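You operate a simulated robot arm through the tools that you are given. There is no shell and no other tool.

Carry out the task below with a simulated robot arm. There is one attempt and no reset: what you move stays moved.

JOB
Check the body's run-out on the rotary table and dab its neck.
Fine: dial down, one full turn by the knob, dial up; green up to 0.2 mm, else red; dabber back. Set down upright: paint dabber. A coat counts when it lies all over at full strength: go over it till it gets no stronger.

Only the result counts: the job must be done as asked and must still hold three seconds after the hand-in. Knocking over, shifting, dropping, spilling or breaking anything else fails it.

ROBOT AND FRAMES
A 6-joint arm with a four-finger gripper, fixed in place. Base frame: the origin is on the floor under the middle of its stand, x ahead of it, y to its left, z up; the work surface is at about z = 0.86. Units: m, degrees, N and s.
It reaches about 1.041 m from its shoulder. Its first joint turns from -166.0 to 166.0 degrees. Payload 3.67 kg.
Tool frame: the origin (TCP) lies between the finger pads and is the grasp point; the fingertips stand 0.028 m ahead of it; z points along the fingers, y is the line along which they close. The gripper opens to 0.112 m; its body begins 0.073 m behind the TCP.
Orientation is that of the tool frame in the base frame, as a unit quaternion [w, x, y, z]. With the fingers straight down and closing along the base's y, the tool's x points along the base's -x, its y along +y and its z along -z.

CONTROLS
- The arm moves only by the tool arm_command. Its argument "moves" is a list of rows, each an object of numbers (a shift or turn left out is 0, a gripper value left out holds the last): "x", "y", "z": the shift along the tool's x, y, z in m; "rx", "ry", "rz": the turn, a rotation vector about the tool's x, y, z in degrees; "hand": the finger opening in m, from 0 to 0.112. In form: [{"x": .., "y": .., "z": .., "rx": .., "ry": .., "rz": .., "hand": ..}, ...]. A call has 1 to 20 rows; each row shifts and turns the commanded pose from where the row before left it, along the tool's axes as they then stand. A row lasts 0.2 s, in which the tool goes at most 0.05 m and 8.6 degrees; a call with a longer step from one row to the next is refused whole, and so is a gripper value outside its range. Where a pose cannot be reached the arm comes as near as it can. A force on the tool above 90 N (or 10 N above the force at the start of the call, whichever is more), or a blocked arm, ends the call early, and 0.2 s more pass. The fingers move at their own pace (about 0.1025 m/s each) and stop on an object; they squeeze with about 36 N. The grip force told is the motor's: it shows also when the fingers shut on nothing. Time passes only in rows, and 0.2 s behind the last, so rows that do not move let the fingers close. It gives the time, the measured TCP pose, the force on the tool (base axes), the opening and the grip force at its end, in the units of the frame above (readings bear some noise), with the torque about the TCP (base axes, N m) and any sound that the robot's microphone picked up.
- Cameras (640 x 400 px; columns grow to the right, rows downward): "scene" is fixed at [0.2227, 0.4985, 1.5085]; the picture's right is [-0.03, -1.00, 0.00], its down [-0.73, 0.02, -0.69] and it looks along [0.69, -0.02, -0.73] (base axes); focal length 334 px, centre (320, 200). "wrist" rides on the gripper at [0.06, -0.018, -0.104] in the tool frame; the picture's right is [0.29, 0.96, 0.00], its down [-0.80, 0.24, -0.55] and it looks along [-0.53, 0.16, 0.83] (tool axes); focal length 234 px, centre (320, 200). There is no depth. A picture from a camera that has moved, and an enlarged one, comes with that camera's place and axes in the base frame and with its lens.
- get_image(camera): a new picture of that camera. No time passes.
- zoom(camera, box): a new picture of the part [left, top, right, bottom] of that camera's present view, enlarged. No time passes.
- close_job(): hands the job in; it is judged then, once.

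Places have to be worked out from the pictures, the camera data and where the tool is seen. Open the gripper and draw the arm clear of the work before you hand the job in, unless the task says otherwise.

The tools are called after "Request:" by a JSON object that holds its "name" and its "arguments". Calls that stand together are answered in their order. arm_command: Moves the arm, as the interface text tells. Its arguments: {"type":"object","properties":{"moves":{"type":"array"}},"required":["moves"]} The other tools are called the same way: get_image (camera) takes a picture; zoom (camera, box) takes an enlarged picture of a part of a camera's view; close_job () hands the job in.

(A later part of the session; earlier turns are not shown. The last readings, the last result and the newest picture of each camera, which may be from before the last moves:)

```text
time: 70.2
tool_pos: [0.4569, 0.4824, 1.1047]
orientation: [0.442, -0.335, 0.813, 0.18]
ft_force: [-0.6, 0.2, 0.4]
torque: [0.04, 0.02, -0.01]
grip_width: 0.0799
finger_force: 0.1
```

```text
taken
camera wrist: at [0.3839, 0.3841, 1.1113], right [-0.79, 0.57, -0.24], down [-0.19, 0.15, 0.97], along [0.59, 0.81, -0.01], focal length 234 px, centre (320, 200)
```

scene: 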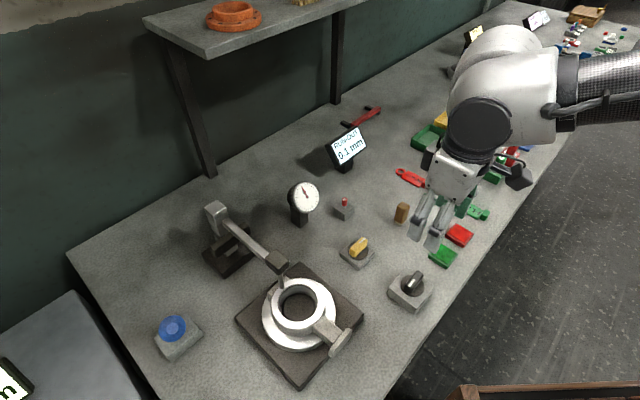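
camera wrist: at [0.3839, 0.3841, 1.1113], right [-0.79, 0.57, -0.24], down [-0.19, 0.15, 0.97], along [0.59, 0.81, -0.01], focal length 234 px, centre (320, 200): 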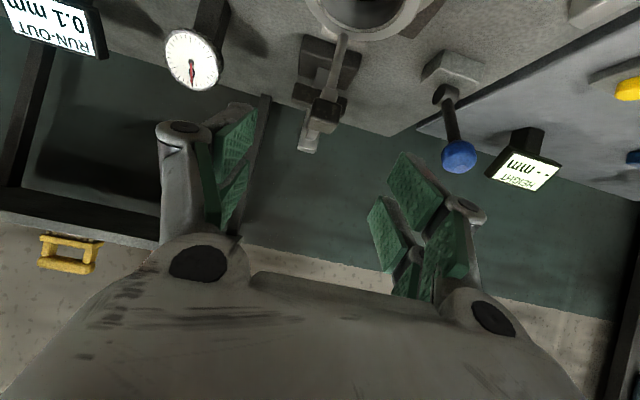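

The head is ahead, centred between the fingers. I advance 8 cm along the tool and check centring.

Request:
{"name": "arm_command", "arguments": {"moves": [{"z": 0.04, "x": 0.003, "y": 0.001}, {"z": 0.04, "x": 0.003}, {}]}}

Request:
{"name": "zoom", "arguments": {"camera": "wrist", "box": [200, 60, 440, 240]}}

```text
time: 71.0
tool_pos: [0.5017, 0.5271, 1.0573]
orientation: [0.442, -0.335, 0.812, 0.18]
ft_force: [-0.2, -0.5, 0.2]
torque: [0.02, -0.01, 0.02]
grip_width: 0.0797
finger_force: 0.1
```

```text
2.22 times, centred on (320, 150) of wrist
camera zoom: at [0.4287, 0.4283, 1.0631], right [-0.79, 0.57, -0.24], down [-0.19, 0.15, 0.97], along [0.59, 0.81, -0.01], focal length 520 px, centre (320, 311)
```

zoom: 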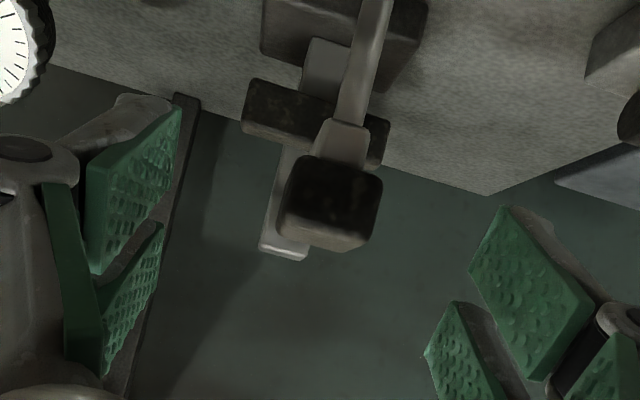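

Centred within a couple of mm; I advance the last 5 cm and close on the head.

Request:
{"name": "arm_command", "arguments": {"moves": [{"z": 0.026, "y": 0.0005}, {"z": 0.0255}, {"hand": 0.015}, {}, {}, {}, {}]}}

Request:
{"name": "zoom", "arguments": {"camera": "wrist", "box": [60, 0, 480, 240]}}

```text
time: 72.6
tool_pos: [0.5284, 0.557, 1.0284]
orientation: [0.442, -0.336, 0.812, 0.181]
ft_force: [-5.8, 17.6, -1.1]
torque: [0.25, 0.05, 0.48]
grip_width: 0.0275
finger_force: 45.1
```

```text
1.52 times, centred on (270, 120) of wrist
camera zoom: at [0.4568, 0.4597, 1.0344], right [-0.79, 0.57, -0.24], down [-0.19, 0.15, 0.97], along [0.59, 0.81, -0.01], focal length 357 px, centre (396, 322)
```

zoom: 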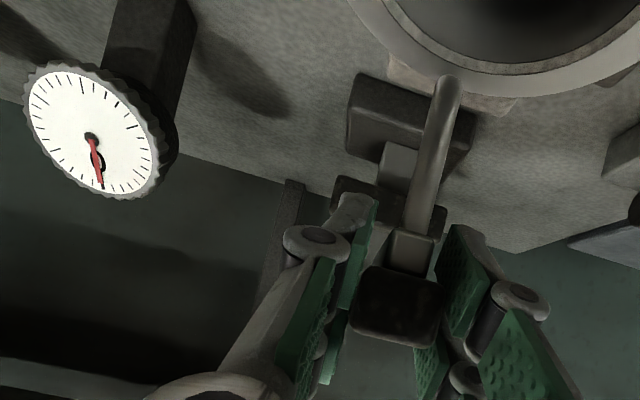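

Head gripped. I ease the side load and swing it up 9° along the reverse arc.

Request:
{"name": "arm_command", "arguments": {"moves": [{"y": 0.0018}, {"x": -0.008, "z": -0.0038, "ry": 3}, {"x": -0.008, "z": -0.0038, "ry": 3}, {"x": -0.008, "z": -0.0038, "ry": 3}, {}]}}

Request:
{"name": "zoom", "arguments": {"camera": "scene", "box": [130, 180, 370, 400]}}

```text
time: 73.8
tool_pos: [0.5332, 0.5604, 1.0533]
orientation: [0.376, -0.349, 0.844, 0.153]
ft_force: [-11.6, -13.2, -9.8]
torque: [-0.91, 1.04, 0.09]
grip_width: 0.0274
finger_force: 45.2
```

```text
1.82 times, centred on (250, 290) of scene
camera zoom: at [0.2227, 0.4985, 1.5085], right [-0.03, -1.0, 0.0], down [-0.73, 0.02, -0.69], along [0.69, -0.02, -0.73], focal length 607 px, centre (447, 36)
```

zoom: 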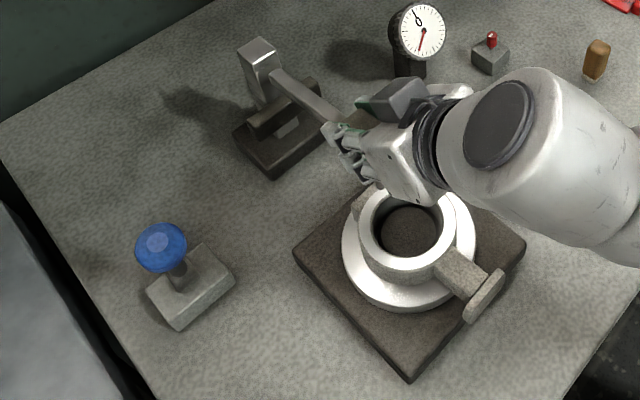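

The dial is rising, the lever follows and the needle left 0. I continue with a 1.5 mm back-off.

Request:
{"name": "arm_command", "arguments": {"moves": [{"z": -0.0015}, {"x": -0.008, "z": -0.0039, "ry": 3}, {"x": -0.008, "z": -0.0039, "ry": 3}, {"x": -0.008, "z": -0.0039, "ry": 3}, {"x": -0.008, "z": -0.0039, "ry": 3}, {}]}}

Request:
{"name": "zoom", "arguments": {"camera": "scene", "box": [130, 180, 370, 400]}}

```text
time: 75.2
tool_pos: [0.5425, 0.5721, 1.0897]
orientation: [0.287, -0.363, 0.879, 0.117]
ft_force: [20.0, 20.2, -14.4]
torque: [0.15, -0.19, -0.06]
grip_width: 0.0277
finger_force: 44.7
```

```text
1.82 times, centred on (250, 290) of scene
camera zoom: at [0.2227, 0.4985, 1.5085], right [-0.03, -1.0, 0.0], down [-0.73, 0.02, -0.69], along [0.69, -0.02, -0.73], focal length 607 px, centre (447, 36)
```

zoom: 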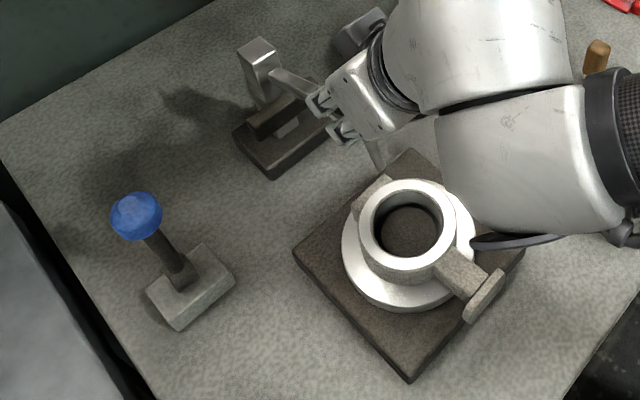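

Nearly there - the lever is close to its original lean. I correct 3 mm inward and swing up the remaining degrees in stages.

Request:
{"name": "arm_command", "arguments": {"moves": [{"z": 0.003}, {"x": -0.008, "z": -0.004, "ry": 3}, {"x": -0.008, "z": -0.004, "ry": 3}, {"x": -0.008, "z": -0.004, "ry": 3}, {}]}}

Request:
{"name": "zoom", "arguments": {"camera": "scene", "box": [60, 180, 380, 400]}}

```text
time: 76.4
tool_pos: [0.5521, 0.5807, 1.11]
orientation: [0.214, -0.371, 0.899, 0.087]
ft_force: [2.3, -9.9, -5.9]
torque: [-0.82, 0.82, -0.17]
grip_width: 0.0275
finger_force: 45.0
```

```text
1.82 times, centred on (220, 290) of scene
camera zoom: at [0.2227, 0.4985, 1.5085], right [-0.03, -1.0, 0.0], down [-0.73, 0.02, -0.69], along [0.69, -0.02, -0.73], focal length 607 px, centre (502, 36)
```

zoom: 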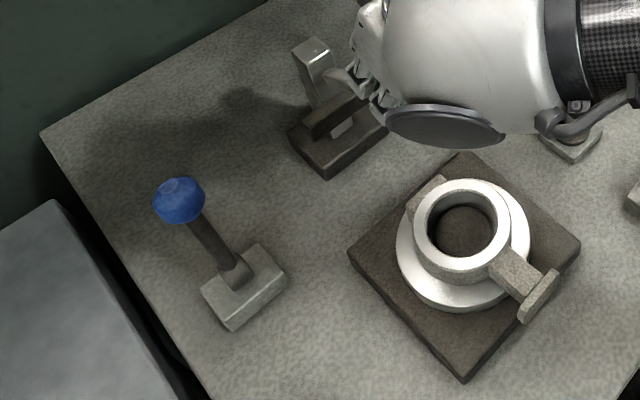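

The ball is at (179,200) in this zoom versus (171,189) originally, so about 6° remain. I continue.

Request:
{"name": "arm_command", "arguments": {"moves": [{"x": -0.008, "z": -0.004, "ry": 3}, {"x": -0.008, "z": -0.004, "ry": 3}, {}]}}

Request:
{"name": "zoom", "arguments": {"camera": "scene", "box": [60, 180, 380, 400]}}

```text
time: 77.2
tool_pos: [0.5608, 0.5891, 1.1237]
orientation: [0.169, -0.375, 0.909, 0.068]
ft_force: [9.0, -10.2, -16.1]
torque: [-1.16, 0.82, -0.17]
grip_width: 0.0278
finger_force: 44.6
```

```text
1.82 times, centred on (220, 290) of scene
camera zoom: at [0.2227, 0.4985, 1.5085], right [-0.03, -1.0, 0.0], down [-0.73, 0.02, -0.69], along [0.69, -0.02, -0.73], focal length 607 px, centre (502, 36)
```

zoom: 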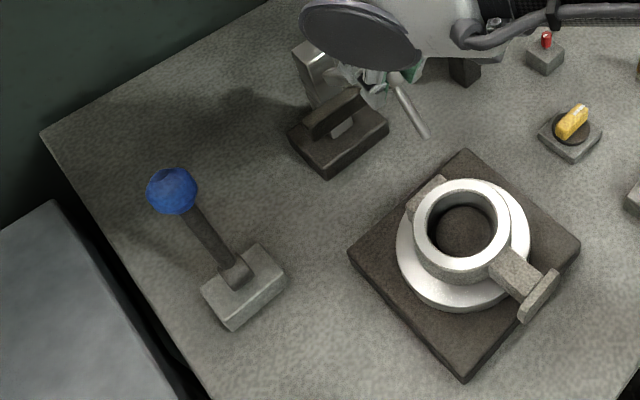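

The ball (172,190) and stylus tip are essentially back at their starting places. I nudge 2° more to be sure it is at the upper stop, then check the force.

Request:
{"name": "arm_command", "arguments": {"moves": [{"x": -0.0045, "z": -0.002, "ry": 2}, {}]}}

Request:
{"name": "zoom", "arguments": {"camera": "scene", "box": [60, 180, 380, 400]}}

```text
time: 77.8
tool_pos: [0.5625, 0.5918, 1.1264]
orientation: [0.152, -0.376, 0.912, 0.061]
ft_force: [4.5, -13.8, -22.6]
torque: [0.02, -0.31, -0.11]
grip_width: 0.0276
finger_force: 45.4
```

```text
1.82 times, centred on (220, 290) of scene
camera zoom: at [0.2227, 0.4985, 1.5085], right [-0.03, -1.0, 0.0], down [-0.73, 0.02, -0.69], along [0.69, -0.02, -0.73], focal length 607 px, centre (502, 36)
```

zoom: 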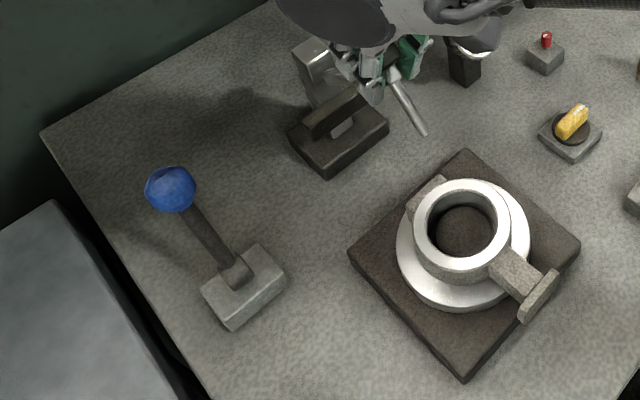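

The ball is exactly at its original place and the resistance rose to 23 N: the dial is up at its stop. I open and retract.

Request:
{"name": "arm_command", "arguments": {"moves": [{"hand": 0.05}, {"hand": 0.1}, {}, {}, {"z": -0.04}, {"z": -0.05}, {}]}}

Request:
{"name": "get_image", "arguments": {"camera": "scene"}}

Request:
{"name": "get_image", "arguments": {"camera": "wrist"}}

```text
time: 79.4
tool_pos: [0.5423, 0.5716, 1.2112]
orientation: [0.153, -0.377, 0.911, 0.062]
ft_force: [-0.4, -0.4, -0.3]
torque: [0.04, 0.01, -0.02]
grip_width: 0.1003
finger_force: 0.0
```

```text
taken
```

scene: 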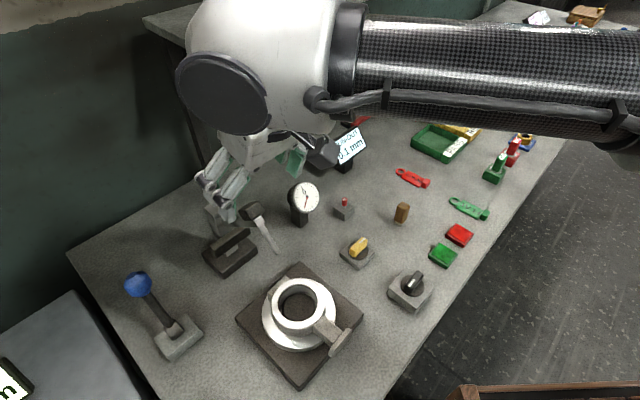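

```text
taken
camera wrist: at [0.4898, 0.4962, 1.2907], right [-0.87, 0.49, -0.1], down [0.24, 0.58, 0.78], along [0.44, 0.66, -0.61], focal length 234 px, centre (320, 200)
```

wrist: 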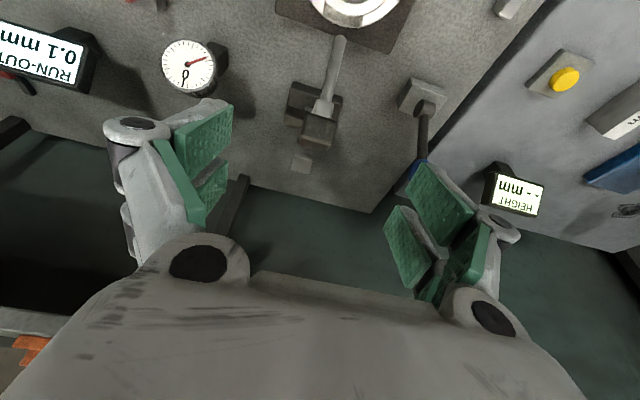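

The dial is up and the display keeps 0.1 mm, so green paint is due. Next I level the hand and go to look closely at the brown dabber near (0.77, 0.28).

Request:
{"name": "arm_command", "arguments": {"moves": [{"ry": 6.5}, {"ry": 6.5}, {"ry": 6}, {"y": -0.04, "x": 0.0125}, {"y": -0.04, "x": 0.0125}, {"y": -0.04, "x": 0.0125}, {"y": -0.04, "x": 0.0125}, {"y": -0.04, "x": 0.0125}, {"y": -0.04, "x": 0.0125}, {"y": -0.04, "x": 0.0125}, {"y": -0.04, "x": 0.0125}, {"z": 0.045}, {"z": 0.045}, {}]}}

Request:
{"name": "get_image", "arguments": {"camera": "wrist"}}

Request:
{"name": "zoom", "arguments": {"camera": "wrist", "box": [220, 60, 440, 240]}}

```text
time: 82.4
tool_pos: [0.6946, 0.2641, 1.1182]
orientation: [0.001, -0.381, 0.925, -0.001]
ft_force: [-0.2, -0.1, -0.1]
torque: [-0.02, -0.02, 0.02]
grip_width: 0.0998
finger_force: 0.0
out of reach, approached as far as the arm can: row 3
```

```text
taken
camera wrist: at [0.6646, 0.2097, 1.2218], right [-0.88, 0.48, 0.0], down [0.4, 0.73, 0.55], along [0.27, 0.49, -0.83], focal length 234 px, centre (320, 200)
```

wrist: 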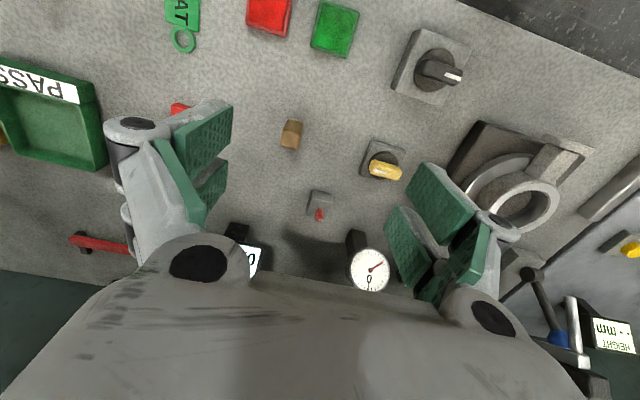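

```text
2.22 times, centred on (330, 150) of wrist
camera zoom: at [0.6646, 0.2097, 1.2218], right [-0.88, 0.48, 0.0], down [0.4, 0.73, 0.55], along [0.27, 0.49, -0.83], focal length 520 px, centre (298, 311)
```

zoom: 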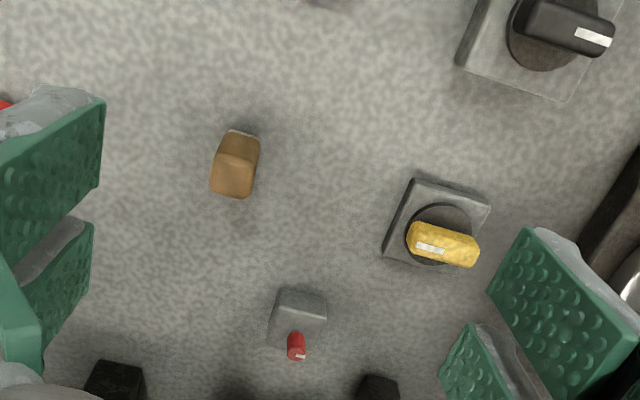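

The dabber is a brown block about 2.2 cm wide and 7 cm tall at about (0.748, 0.281), felt end down. I move over it and lower to z ≈ 1.04 for a close look.

Request:
{"name": "arm_command", "arguments": {"moves": [{"x": -0.025, "y": -0.0125}, {"x": -0.0245, "y": -0.013}, {"z": 0.04}, {"z": 0.04}, {}]}}

Request:
{"name": "get_image", "arguments": {"camera": "wrist"}}

Request:
{"name": "zoom", "arguments": {"camera": "wrist", "box": [240, 70, 400, 230]}}

Request:
{"name": "zoom", "arguments": {"camera": "scene", "box": [370, 180, 490, 280]}}

```text
time: 83.6
tool_pos: [0.7482, 0.28, 1.0394]
orientation: [0.001, -0.381, 0.925, -0.001]
ft_force: [-0.3, -0.3, -0.1]
torque: [-0.01, -0.01, -0.02]
grip_width: 0.1003
finger_force: 0.0
```

```text
taken
camera wrist: at [0.718, 0.225, 1.1427], right [-0.88, 0.48, 0.0], down [0.4, 0.73, 0.55], along [0.27, 0.49, -0.83], focal length 234 px, centre (320, 200)
```

wrist: 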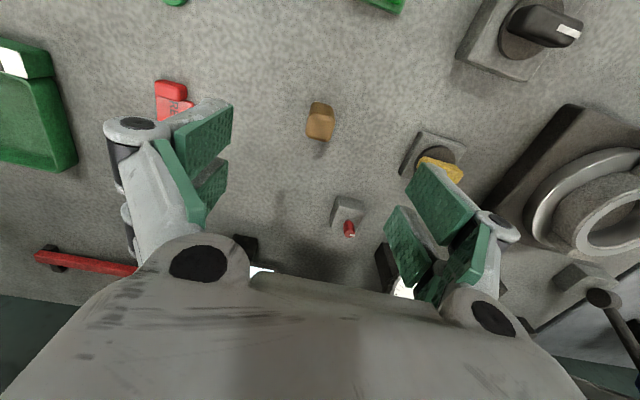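

```text
2.50 times, centred on (320, 150) of wrist
camera zoom: at [0.718, 0.225, 1.1427], right [-0.88, 0.48, 0.0], down [0.4, 0.73, 0.55], along [0.27, 0.49, -0.83], focal length 585 px, centre (320, 325)
```

zoom: 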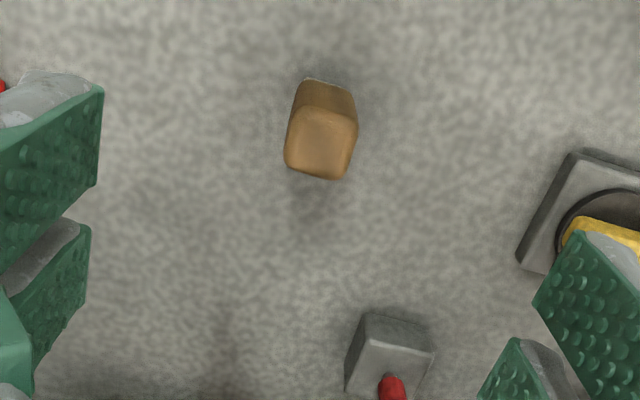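

```text
4.00 times, centred on (430, 230) of scene
camera zoom: at [0.2227, 0.4985, 1.5085], right [-0.03, -1.0, 0.0], down [-0.73, 0.02, -0.69], along [0.69, -0.02, -0.73], focal length 1336 px, centre (-120, 80)
```

zoom: 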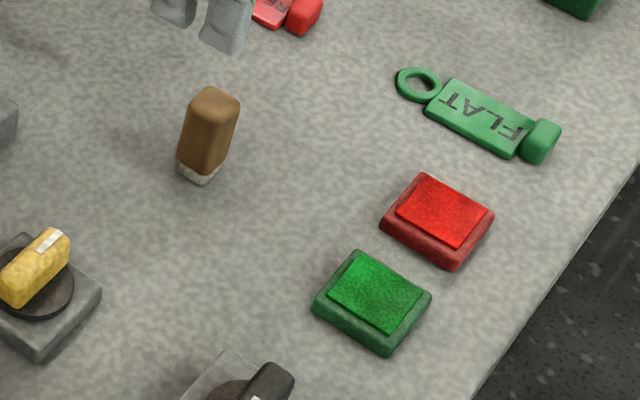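

The dabber's top is centred at about (0.749, 0.282), aligned with the current yaw. I descend so the pads take its upper half (tips about z 0.894) and close.

Request:
{"name": "arm_command", "arguments": {"moves": [{"x": -0.002, "y": 0.0005}, {"z": 0.04}, {"z": 0.04}, {"z": 0.037}, {}]}}

Request:
{"name": "zoom", "arguments": {"camera": "wrist", "box": [220, 70, 420, 270]}}

```text
time: 84.8
tool_pos: [0.7471, 0.2804, 0.9224]
orientation: [0.001, -0.382, 0.924, -0.002]
ft_force: [0.1, 0.2, 0.3]
torque: [0.0, 0.0, 0.03]
grip_width: 0.1001
finger_force: 0.0
```

```text
2.00 times, centred on (320, 170) of wrist
camera zoom: at [0.7172, 0.2261, 1.0257], right [-0.88, 0.48, 0.0], down [0.4, 0.73, 0.55], along [0.27, 0.49, -0.83], focal length 468 px, centre (320, 260)
```

zoom: 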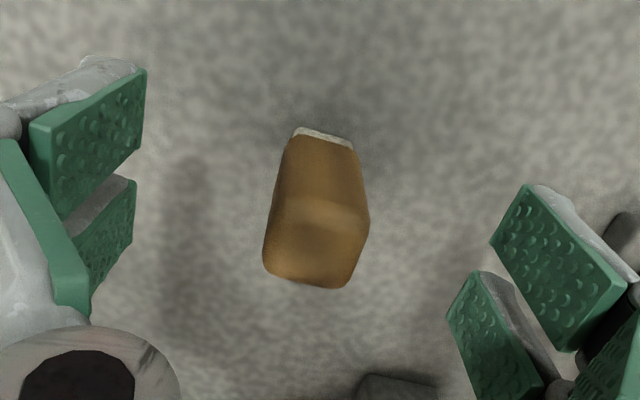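

The dabber's top is level with the TCP and centred, so about 2.8 cm of it lies between the pads. I close on it.

Request:
{"name": "arm_command", "arguments": {"moves": [{"hand": 0.01}, {}, {}, {}, {}, {}]}}

Request:
{"name": "zoom", "arguments": {"camera": "wrist", "box": [220, 70, 420, 270]}}

```text
time: 86.2
tool_pos: [0.7474, 0.2814, 0.9211]
orientation: [0.0, -0.381, 0.925, -0.001]
ft_force: [-0.6, -0.1, -0.6]
torque: [-0.03, -0.01, 0.01]
grip_width: 0.0252
finger_force: 35.7
```

```text
2.00 times, centred on (320, 170) of wrist
camera zoom: at [0.7172, 0.2262, 1.0259], right [-0.88, 0.48, 0.0], down [0.4, 0.73, 0.55], along [0.27, 0.49, -0.83], focal length 468 px, centre (320, 260)
```

zoom: 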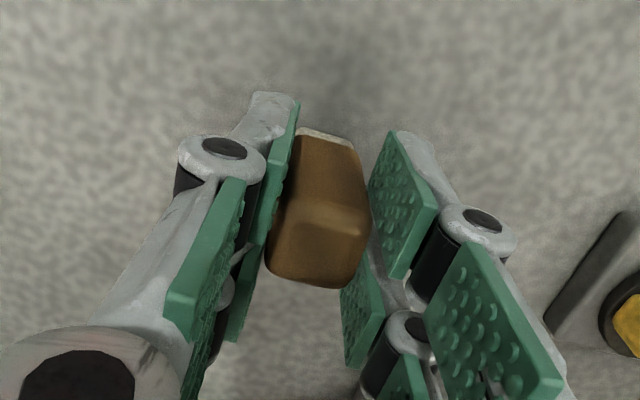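

Held at 25 mm width. I note the standing pose (0.7474, 0.2814, 0.9211) for the return, lift 8 cm, and carry it over the green pad near (0.640, 0.211).

Request:
{"name": "arm_command", "arguments": {"moves": [{"z": -0.02}, {"z": -0.03}, {"z": -0.03}, {"x": 0.042, "y": 0.009}, {"x": 0.042, "y": 0.009}, {"x": 0.041, "y": 0.008}, {}]}}

Request:
{"name": "get_image", "arguments": {"camera": "wrist"}}

Request:
{"name": "get_image", "arguments": {"camera": "scene"}}

```text
time: 87.8
tool_pos: [0.6377, 0.2109, 1.0015]
orientation: [0.0, -0.381, 0.925, -0.001]
ft_force: [0.1, -0.1, -0.3]
torque: [0.02, -0.02, 0.01]
grip_width: 0.0253
finger_force: 36.0
```

```text
taken
camera wrist: at [0.6087, 0.1565, 1.1045], right [-0.88, 0.48, 0.0], down [0.4, 0.73, 0.55], along [0.27, 0.49, -0.83], focal length 234 px, centre (320, 200)
```

wrist: 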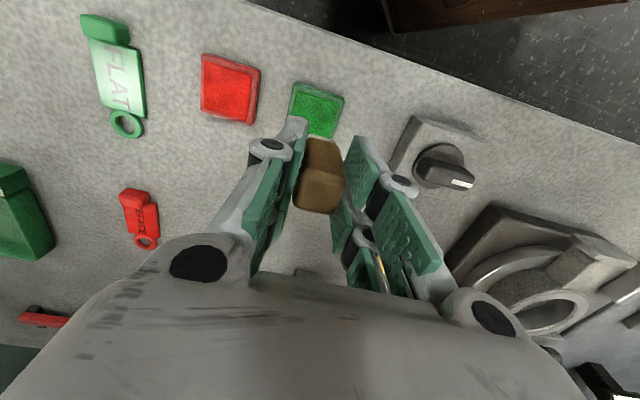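

```text
taken
```

scene: 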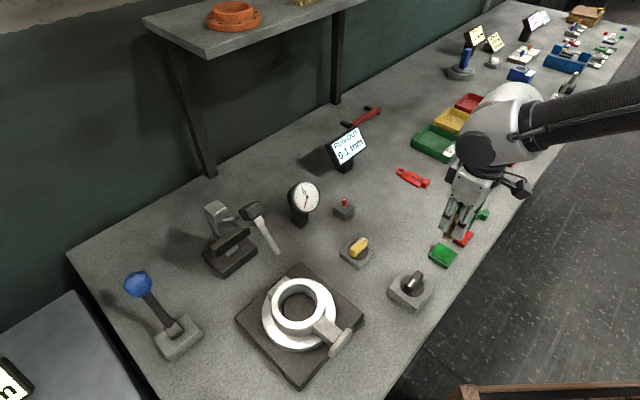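

The dabber is carried securely. I zoom to find the green pad's exact centre relative to the tool.

Request:
{"name": "zoom", "arguments": {"camera": "wrist", "box": [240, 60, 400, 220]}}

Request:
{"name": "zoom", "arguments": {"camera": "scene", "box": [390, 180, 510, 300]}}

```text
2.50 times, centred on (320, 140) of wrist
camera zoom: at [0.6087, 0.1565, 1.1045], right [-0.88, 0.48, 0.0], down [0.4, 0.73, 0.55], along [0.27, 0.49, -0.83], focal length 585 px, centre (320, 350)
```

zoom: 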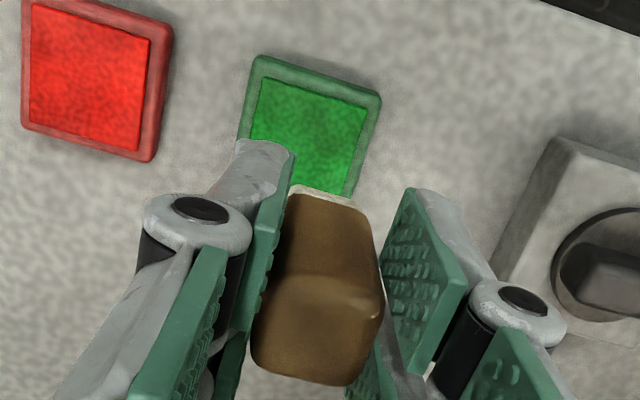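

```text
3.33 times, centred on (450, 240) of scene
camera zoom: at [0.2227, 0.4985, 1.5085], right [-0.03, -1.0, 0.0], down [-0.73, 0.02, -0.69], along [0.69, -0.02, -0.73], focal length 1113 px, centre (-113, 67)
```

zoom: 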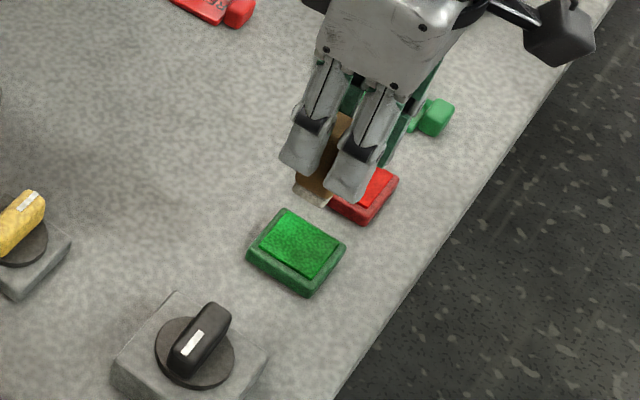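

The pad's centre works out to about (0.641, 0.207), so I shift about 4 mm and lower to just above contact.

Request:
{"name": "arm_command", "arguments": {"moves": [{"x": 0.0015, "y": -0.0045}, {"z": 0.03}, {"z": 0.025}, {}]}}

Request:
{"name": "zoom", "arguments": {"camera": "scene", "box": [400, 200, 500, 290]}}

Request:
{"name": "zoom", "arguments": {"camera": "wrist", "box": [240, 60, 400, 220]}}

```text
time: 88.8
tool_pos: [0.6419, 0.2082, 0.9469]
orientation: [0.001, -0.381, 0.925, -0.001]
ft_force: [0.8, 0.3, -0.7]
torque: [-0.01, 0.01, 0.01]
grip_width: 0.0253
finger_force: 35.9
```

```text
4.44 times, centred on (450, 245) of scene
camera zoom: at [0.2227, 0.4985, 1.5085], right [-0.03, -1.0, 0.0], down [-0.73, 0.02, -0.69], along [0.69, -0.02, -0.73], focal length 1484 px, centre (-258, 0)
```

zoom: 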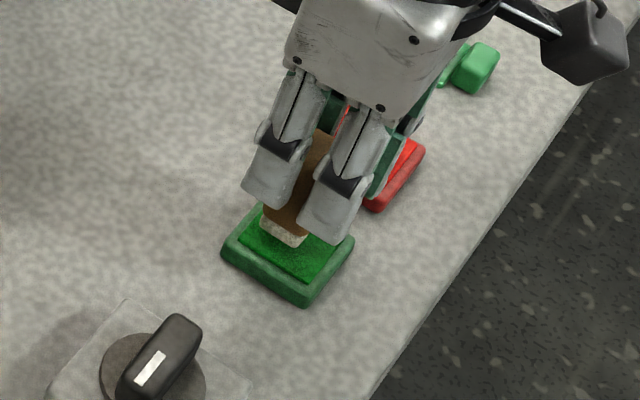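

```text
2.50 times, centred on (320, 140) of wrist
camera zoom: at [0.6114, 0.1536, 1.0512], right [-0.88, 0.48, 0.0], down [0.4, 0.73, 0.55], along [0.27, 0.49, -0.83], focal length 585 px, centre (320, 350)
```

zoom: 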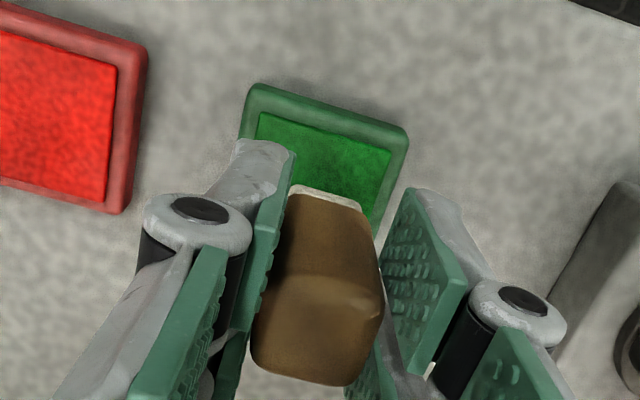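

The dabber is right over the pad; a 3 mm shift centres it better. I lower in small steps watching for contact.

Request:
{"name": "arm_command", "arguments": {"moves": [{"x": 0.003}, {"z": 0.004}, {"z": 0.003}, {}]}}

Request:
{"name": "arm_command", "arguments": {"moves": [{"z": 0.002}, {}]}}

```text
time: 89.8
tool_pos: [0.6403, 0.2073, 0.9395]
orientation: [0.001, -0.381, 0.925, -0.002]
ft_force: [1.3, 0.8, -0.2]
torque: [0.01, 0.01, 0.03]
grip_width: 0.025
finger_force: 36.0
```

```text
time: 90.4
tool_pos: [0.6405, 0.2065, 0.9386]
orientation: [0.001, -0.381, 0.925, -0.001]
ft_force: [-1.8, -3.8, 14.5]
torque: [-0.11, 0.2, 0.0]
grip_width: 0.0251
finger_force: 36.1
```

Contact at 14.5 N: the felt is pressed on the green ink. I lift off and inspect the felt.

Request:
{"name": "arm_command", "arguments": {"moves": [{}, {"z": -0.002}, {"z": -0.03}, {"z": -0.04}, {}]}}

Request:
{"name": "zoom", "arguments": {"camera": "scene", "box": [400, 180, 500, 290]}}

Request:
{"name": "zoom", "arguments": {"camera": "wrist", "box": [240, 60, 400, 220]}}

```text
time: 91.6
tool_pos: [0.64, 0.2082, 1.0088]
orientation: [0.001, -0.382, 0.924, -0.001]
ft_force: [0.0, -0.3, 0.1]
torque: [0.0, 0.0, -0.01]
grip_width: 0.0255
finger_force: 36.5
```

```text
3.64 times, centred on (450, 235) of scene
camera zoom: at [0.2227, 0.4985, 1.5085], right [-0.03, -1.0, 0.0], down [-0.73, 0.02, -0.69], along [0.69, -0.02, -0.73], focal length 1214 px, centre (-153, 73)
```

zoom: 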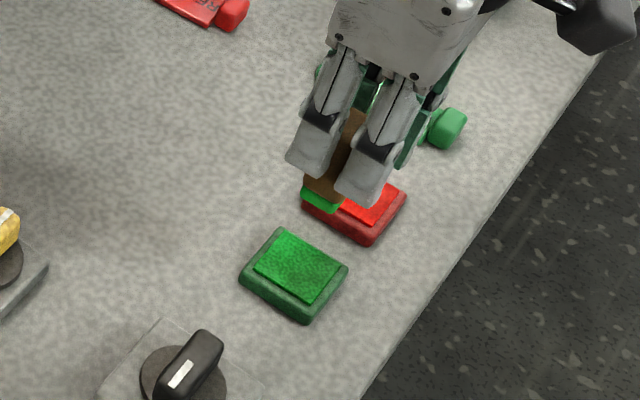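

```text
2.50 times, centred on (320, 140) of wrist
camera zoom: at [0.6108, 0.1527, 1.114], right [-0.88, 0.48, 0.0], down [0.4, 0.73, 0.55], along [0.27, 0.49, -0.83], focal length 585 px, centre (320, 350)
```

zoom: 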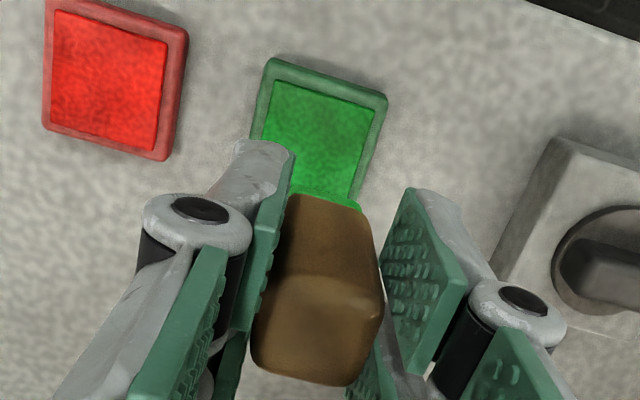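

The felt is now bright green. I raise it and carry it over the neck, which I estimate at about (0.453, 0.476) with its top near z 0.935, staying high first to look.

Request:
{"name": "arm_command", "arguments": {"moves": [{"z": -0.04}, {"z": -0.03}, {"y": 0.0402, "x": -0.0072}, {"y": 0.0402, "x": -0.0072}, {"y": 0.0402, "x": -0.0072}, {"y": 0.0402, "x": -0.0072}, {"y": 0.0402, "x": -0.0072}, {"y": 0.0402, "x": -0.0072}, {"y": 0.0402, "x": -0.0072}, {"y": 0.0402, "x": -0.0072}, {}]}}

Request:
{"name": "get_image", "arguments": {"camera": "wrist"}}

Request:
{"name": "get_image", "arguments": {"camera": "scene"}}

Request:
{"name": "zoom", "arguments": {"camera": "wrist", "box": [240, 40, 400, 220]}}

```text
time: 94.0
tool_pos: [0.454, 0.4776, 1.0778]
orientation: [0.002, -0.381, 0.925, -0.002]
ft_force: [-0.5, -1.1, -0.9]
torque: [-0.02, 0.01, -0.03]
grip_width: 0.0251
finger_force: 36.0
```

```text
taken
camera wrist: at [0.4245, 0.4221, 1.1822], right [-0.88, 0.48, 0.0], down [0.4, 0.73, 0.55], along [0.27, 0.49, -0.83], focal length 234 px, centre (320, 200)
```

wrist: 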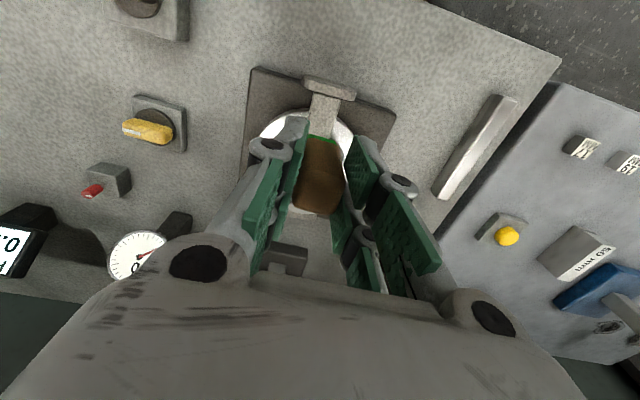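

```text
taken
```

scene: 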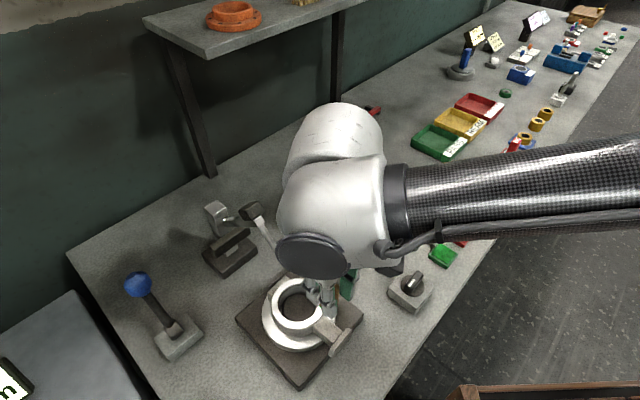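

```text
2.22 times, centred on (320, 130) of wrist
camera zoom: at [0.4245, 0.4221, 1.1822], right [-0.88, 0.48, 0.0], down [0.4, 0.73, 0.55], along [0.27, 0.49, -0.83], focal length 520 px, centre (320, 356)
```

zoom: 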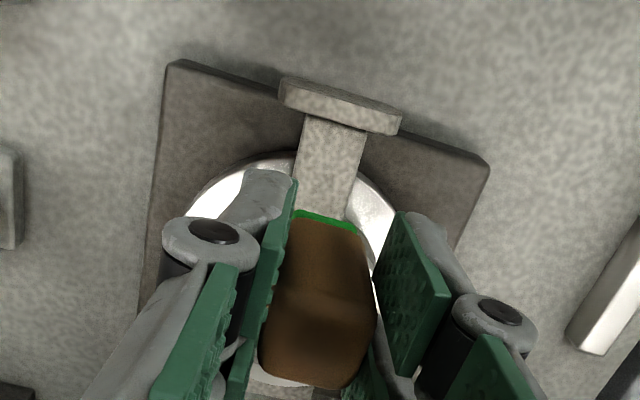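

From above, the neck runs along the tool's x between ring and end plate, about 39 mm long by 28 mm wide, and the TCP is within 3 mm of its centre. I shift 3 mm sideways and lower to just above it.

Request:
{"name": "arm_command", "arguments": {"moves": [{"y": 0.0028}, {"z": 0.04}, {"z": 0.03}, {}]}}

Request:
{"name": "zoom", "arguments": {"camera": "wrist", "box": [240, 40, 400, 220]}}

Request:
{"name": "zoom", "arguments": {"camera": "scene", "box": [230, 250, 390, 390]}}

```text
time: 95.0
tool_pos: [0.453, 0.4772, 1.0065]
orientation: [0.001, -0.382, 0.924, -0.001]
ft_force: [-0.1, -0.8, -0.3]
torque: [-0.02, -0.02, -0.04]
grip_width: 0.0253
finger_force: 35.4
```

```text
2.22 times, centred on (320, 130) of wrist
camera zoom: at [0.4237, 0.4225, 1.1105], right [-0.88, 0.48, 0.0], down [0.4, 0.73, 0.55], along [0.27, 0.49, -0.83], focal length 520 px, centre (320, 356)
```

zoom: 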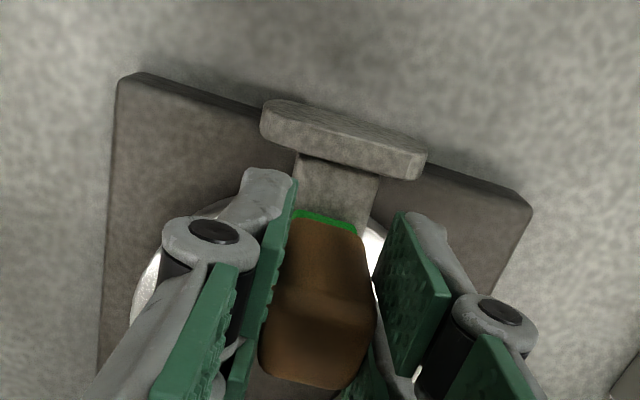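

```text
2.86 times, centred on (310, 320) of scene
camera zoom: at [0.2227, 0.4985, 1.5085], right [-0.03, -1.0, 0.0], down [-0.73, 0.02, -0.69], along [0.69, -0.02, -0.73], focal length 954 px, centre (349, -143)
```

zoom: 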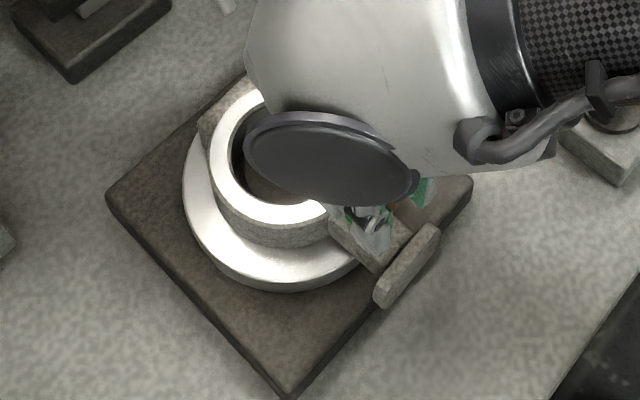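

The felt is just above the neck. I shift 2 mm more to the neck's centre line and step down until contact.

Request:
{"name": "arm_command", "arguments": {"moves": [{"y": 0.002}, {"z": 0.004}, {"z": 0.003}, {}]}}

Request:
{"name": "arm_command", "arguments": {"moves": [{"z": 0.002}, {}]}}

```text
time: 96.0
tool_pos: [0.4516, 0.4799, 1.0021]
orientation: [0.001, -0.382, 0.924, -0.001]
ft_force: [-2.4, -1.9, 14.4]
torque: [-0.07, 0.1, -0.03]
grip_width: 0.0253
finger_force: 36.2
```

```text
time: 96.6
tool_pos: [0.4512, 0.4806, 1.0006]
orientation: [0.002, -0.382, 0.924, 0.0]
ft_force: [-2.5, -1.6, 30.3]
torque: [0.16, -0.12, -0.01]
grip_width: 0.0255
finger_force: 36.0
```

Contact at z ≈ 1.002 with 14 N (30 N after the next step). I lift off and look at what it painted.

Request:
{"name": "arm_command", "arguments": {"moves": [{"z": -0.003}, {"z": -0.03}, {"z": -0.04}, {}]}}

Request:
{"name": "zoom", "arguments": {"camera": "wrist", "box": [240, 40, 400, 220]}}

Request:
{"name": "zoom", "arguments": {"camera": "scene", "box": [230, 250, 390, 390]}}

```text
time: 97.6
tool_pos: [0.4512, 0.4804, 1.0718]
orientation: [0.001, -0.381, 0.924, -0.001]
ft_force: [-0.9, 0.5, -0.5]
torque: [-0.02, 0.01, 0.01]
grip_width: 0.0249
finger_force: 36.1
```

```text
2.22 times, centred on (320, 130) of wrist
camera zoom: at [0.4211, 0.4241, 1.1762], right [-0.88, 0.48, 0.0], down [0.4, 0.73, 0.55], along [0.27, 0.48, -0.83], focal length 520 px, centre (320, 356)
```

zoom: 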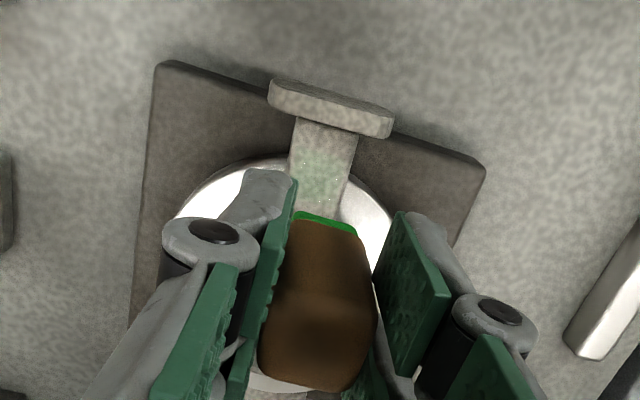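

```text
2.86 times, centred on (310, 320) of scene
camera zoom: at [0.2227, 0.4985, 1.5085], right [-0.03, -1.0, 0.0], down [-0.73, 0.02, -0.69], along [0.69, -0.02, -0.73], focal length 954 px, centre (349, -143)
```

zoom: 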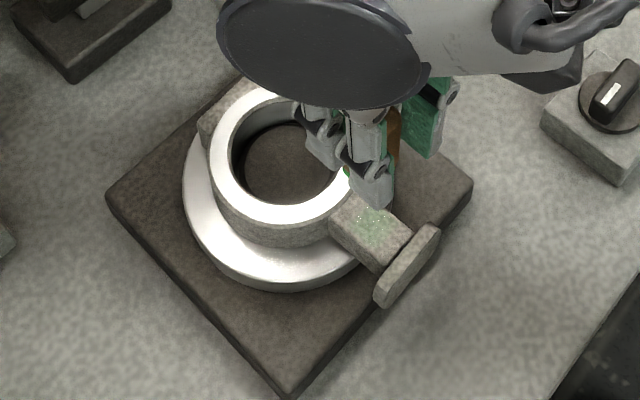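

A faint speckled green patch appeared in the middle of the neck's top. I zoom to see its extent.

Request:
{"name": "zoom", "arguments": {"camera": "scene", "box": [300, 300, 360, 360]}}

Request:
{"name": "zoom", "arguments": {"camera": "wrist", "box": [290, 60, 350, 140]}}

```text
6.67 times, centred on (330, 330) of scene
camera zoom: at [0.2227, 0.4985, 1.5085], right [-0.03, -1.0, 0.0], down [-0.73, 0.02, -0.69], along [0.69, -0.02, -0.73], focal length 2226 px, centre (253, -667)
```

zoom: 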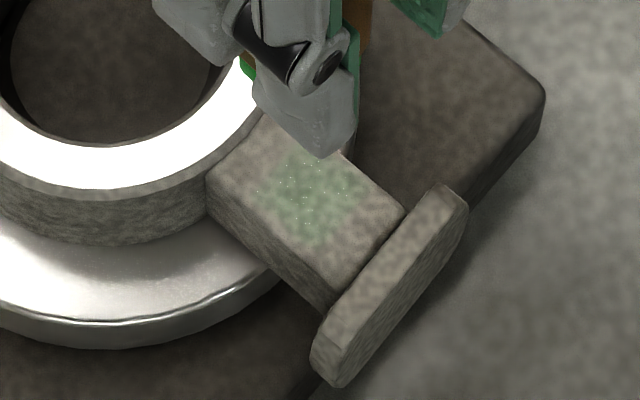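

```text
5.00 times, centred on (320, 100) of wrist
camera zoom: at [0.4211, 0.4241, 1.1762], right [-0.88, 0.48, 0.0], down [0.4, 0.73, 0.55], along [0.27, 0.48, -0.83], focal length 1171 px, centre (320, 700)
```

zoom: 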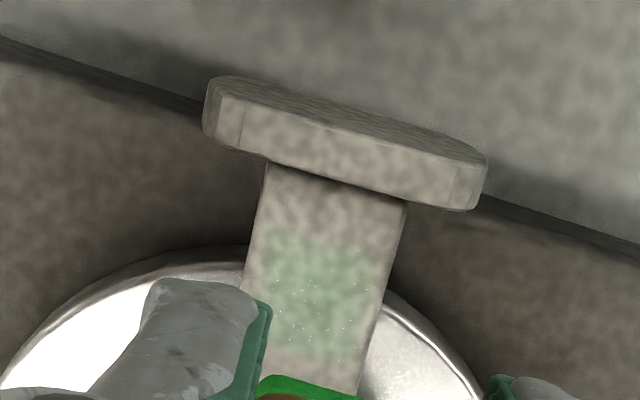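

The patch is faint, about felt-sized (23 mm), slightly ring-side of the neck's centre; the top face is about 40 x 27 mm. I go back down with light pressure and rub along the neck in both directions.

Request:
{"name": "arm_command", "arguments": {"moves": [{"x": 0.004, "y": -0.001}, {"z": 0.035}, {"z": 0.03}, {"z": 0.004}, {}]}}

```text
time: 98.8
tool_pos: [0.4475, 0.4758, 1.0052]
orientation: [0.0, -0.381, 0.925, -0.001]
ft_force: [-0.6, 0.5, -0.6]
torque: [0.02, 0.02, -0.02]
grip_width: 0.0253
finger_force: 35.5
```

Not touching yet at z 1.005. I step down 2-3 mm until light contact, then rub.

Request:
{"name": "arm_command", "arguments": {"moves": [{"z": 0.0025}, {}]}}

```text
time: 99.4
tool_pos: [0.4497, 0.4755, 1.0016]
orientation: [0.001, -0.381, 0.925, -0.002]
ft_force: [-0.1, 0.3, -0.3]
torque: [0.01, 0.03, 0.03]
grip_width: 0.025
finger_force: 36.3
```

No contact yet, so the earlier 30 N press slid the dabber up slightly in the grip. I step down another 1.5 mm at a time.

Request:
{"name": "arm_command", "arguments": {"moves": [{"z": 0.0015}, {}]}}

Request:
{"name": "arm_command", "arguments": {"moves": [{"z": 0.001}, {}]}}

```text
time: 100.0
tool_pos: [0.4492, 0.4764, 1.0012]
orientation: [0.002, -0.381, 0.925, 0.0]
ft_force: [-2.4, -1.7, 13.7]
torque: [-0.15, 0.08, -0.02]
grip_width: 0.0253
finger_force: 36.0
```

```text
time: 100.6
tool_pos: [0.4496, 0.4763, 1.002]
orientation: [0.001, -0.381, 0.925, -0.001]
ft_force: [-3.7, -3.0, 25.4]
torque: [0.03, 0.04, 0.02]
grip_width: 0.0255
finger_force: 36.0
```

Contact with 25 N; I back off 1 mm and rub gently back and forth along the neck.

Request:
{"name": "arm_command", "arguments": {"moves": [{"z": -0.001}, {"x": 0.004}, {"x": 0.003}, {"x": -0.005}, {"x": -0.005}, {"x": -0.004}, {"x": 0.005}, {"x": 0.005}, {"x": 0.004}, {"x": -0.005}, {"x": -0.005}, {"x": -0.004}, {}]}}

Request:
{"name": "zoom", "arguments": {"camera": "scene", "box": [300, 300, 360, 360]}}

Request:
{"name": "zoom", "arguments": {"camera": "wrist", "box": [260, 80, 380, 220]}}

```text
time: 103.4
tool_pos: [0.4545, 0.4815, 1.0004]
orientation: [0.001, -0.381, 0.925, -0.002]
ft_force: [-4.6, -5.0, 17.6]
torque: [-0.26, 0.31, 0.0]
grip_width: 0.0254
finger_force: 36.2
```

```text
6.67 times, centred on (330, 330) of scene
camera zoom: at [0.2227, 0.4985, 1.5085], right [-0.03, -1.0, 0.0], down [-0.73, 0.02, -0.69], along [0.69, -0.02, -0.73], focal length 2226 px, centre (253, -667)
```

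zoom: 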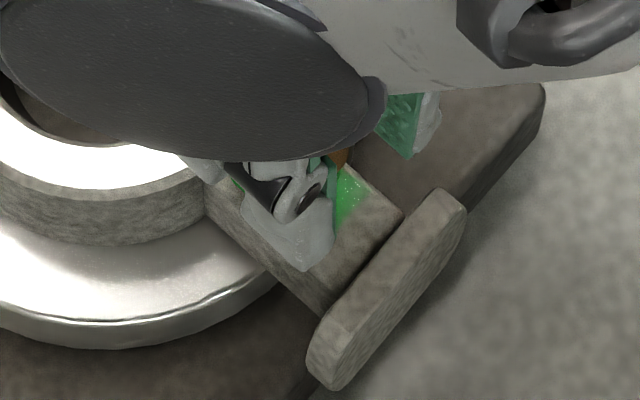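

```text
2.86 times, centred on (320, 150) of wrist
camera zoom: at [0.4245, 0.4264, 1.1048], right [-0.88, 0.48, 0.0], down [0.4, 0.73, 0.55], along [0.27, 0.49, -0.83], focal length 669 px, centre (320, 343)
```

zoom: 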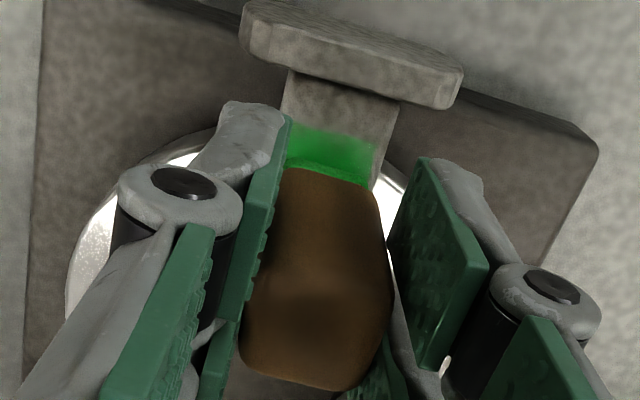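

Rubbing builds strong green, with the table unmoved. About 8 mm at the end-plate side and a few mm at the ring side are still bare, so I widen the strokes carefully.

Request:
{"name": "arm_command", "arguments": {"moves": [{"z": -0.0005, "x": -0.0025}, {"x": -0.002}, {"x": 0.004}, {"x": 0.005}, {"x": 0.005}, {"x": 0.005}, {"x": 0.003}, {}]}}

Request:
{"name": "zoom", "arguments": {"camera": "wrist", "box": [260, 80, 380, 220]}}

Request:
{"name": "zoom", "arguments": {"camera": "scene", "box": [300, 300, 360, 360]}}

```text
time: 105.2
tool_pos: [0.4424, 0.4693, 1.0025]
orientation: [0.0, -0.381, 0.925, -0.002]
ft_force: [1.5, 0.7, 4.5]
torque: [0.03, -0.08, 0.0]
grip_width: 0.025
finger_force: 35.7
```

```text
2.86 times, centred on (320, 150) of wrist
camera zoom: at [0.4122, 0.4141, 1.1049], right [-0.88, 0.48, 0.0], down [0.4, 0.73, 0.55], along [0.27, 0.48, -0.83], focal length 669 px, centre (320, 343)
```

zoom: 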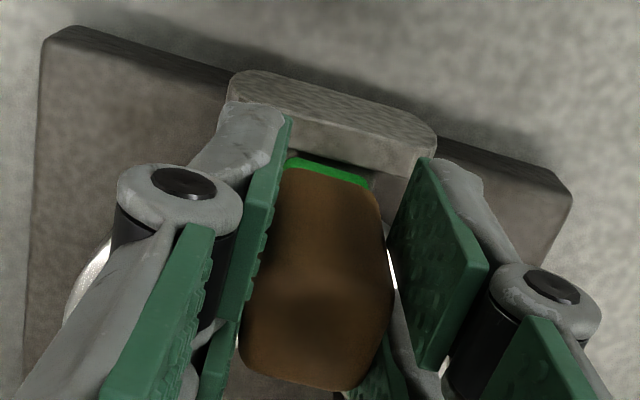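

```text
6.67 times, centred on (330, 330) of scene
camera zoom: at [0.2227, 0.4985, 1.5085], right [-0.03, -1.0, 0.0], down [-0.73, 0.02, -0.69], along [0.69, -0.02, -0.73], focal length 2226 px, centre (253, -667)
```

zoom: 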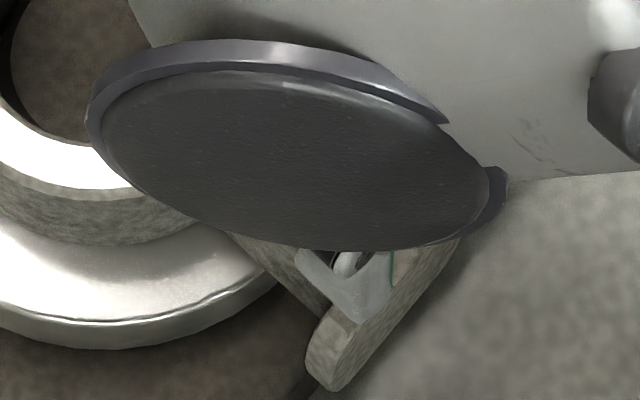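

The felt now reaches the end plate with only 4.5 N, fingers clear of it. I lift, shift 2 mm sideways (never sliding sideways, so the table isn't turned), set down and rub full length.

Request:
{"name": "arm_command", "arguments": {"moves": [{"x": 0.001}, {"z": -0.006}, {"y": 0.002}, {"z": 0.0065}, {"x": -0.005}, {"x": -0.005}, {"x": -0.005}, {"x": -0.005}, {"x": -0.003}, {"x": 0.005}, {"x": 0.005}, {"x": 0.005}, {"x": 0.005}, {"x": 0.003}, {}]}}

Request:
{"name": "arm_command", "arguments": {"moves": [{"z": -0.006}, {"y": -0.004}, {"z": 0.0062}, {"x": -0.005}, {"x": -0.005}, {"x": -0.005}, {"x": -0.005}, {"x": -0.003}, {"x": 0.005}, {"x": 0.005}, {"x": 0.005}, {"x": 0.005}, {"x": 0.003}, {}]}}

Request:
{"name": "zoom", "arguments": {"camera": "wrist", "box": [260, 80, 380, 220]}}

```text
time: 108.4
tool_pos: [0.4386, 0.4693, 0.9994]
orientation: [0.0, -0.381, 0.925, -0.002]
ft_force: [2.9, 3.1, 8.4]
torque: [0.23, -0.25, 0.0]
grip_width: 0.0251
finger_force: 35.8
```

```text
time: 111.4
tool_pos: [0.4423, 0.4669, 1.0009]
orientation: [0.0, -0.381, 0.925, -0.001]
ft_force: [1.6, 2.4, 8.9]
torque: [0.24, -0.22, 0.0]
grip_width: 0.0254
finger_force: 36.4
```

```text
2.86 times, centred on (320, 150) of wrist
camera zoom: at [0.413, 0.4123, 1.1038], right [-0.88, 0.48, 0.0], down [0.4, 0.73, 0.55], along [0.27, 0.49, -0.83], focal length 669 px, centre (320, 343)
```

zoom: 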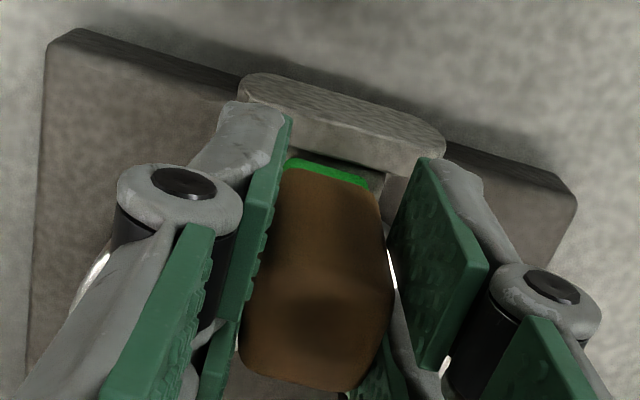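

I lift and move aside to inspect the coat with the scene camera.

Request:
{"name": "arm_command", "arguments": {"moves": [{"z": -0.01}, {"z": -0.04}, {"z": -0.03}, {"y": -0.045}, {"y": -0.045}, {"y": -0.045}, {}]}}

Request:
{"name": "zoom", "arguments": {"camera": "scene", "box": [300, 300, 360, 360]}}

Request:
{"name": "get_image", "arguments": {"camera": "wrist"}}

Request:
{"name": "get_image", "arguments": {"camera": "scene"}}

```text
time: 113.0
tool_pos: [0.5369, 0.3705, 1.0845]
orientation: [0.001, -0.381, 0.924, -0.001]
ft_force: [0.3, -1.0, 0.3]
torque: [0.0, 0.04, -0.02]
grip_width: 0.0253
finger_force: 35.8
```

```text
6.67 times, centred on (330, 330) of scene
camera zoom: at [0.2227, 0.4985, 1.5085], right [-0.03, -1.0, 0.0], down [-0.73, 0.02, -0.69], along [0.69, -0.02, -0.73], focal length 2226 px, centre (253, -667)
```

zoom: 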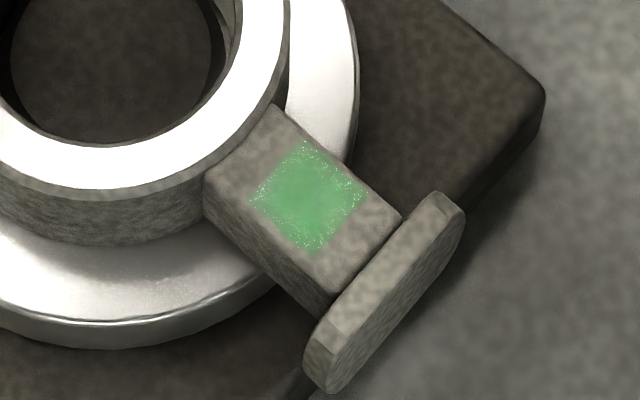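

```text
taken
camera wrist: at [0.5076, 0.3157, 1.1876], right [-0.88, 0.48, 0.0], down [0.4, 0.73, 0.55], along [0.27, 0.49, -0.83], focal length 234 px, centre (320, 200)
```

wrist: 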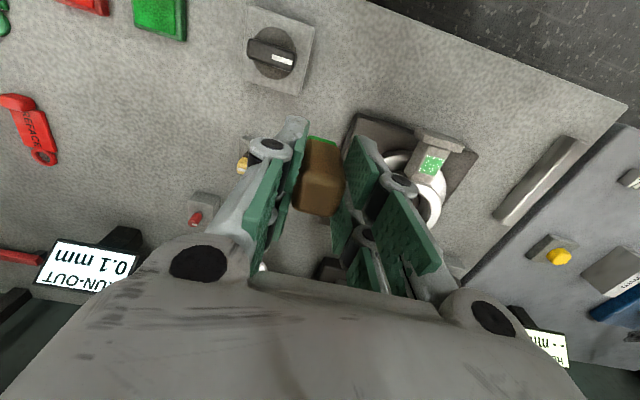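

```text
taken
```

scene: 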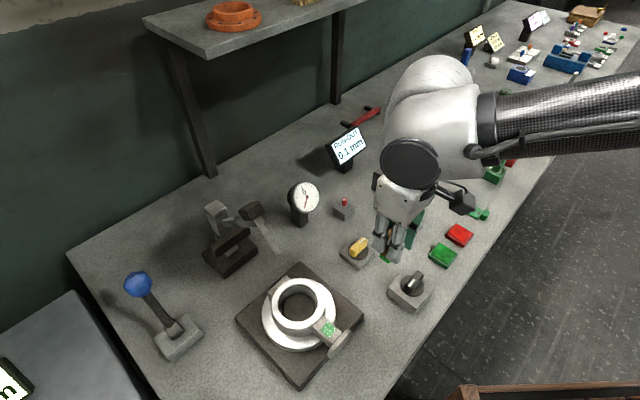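

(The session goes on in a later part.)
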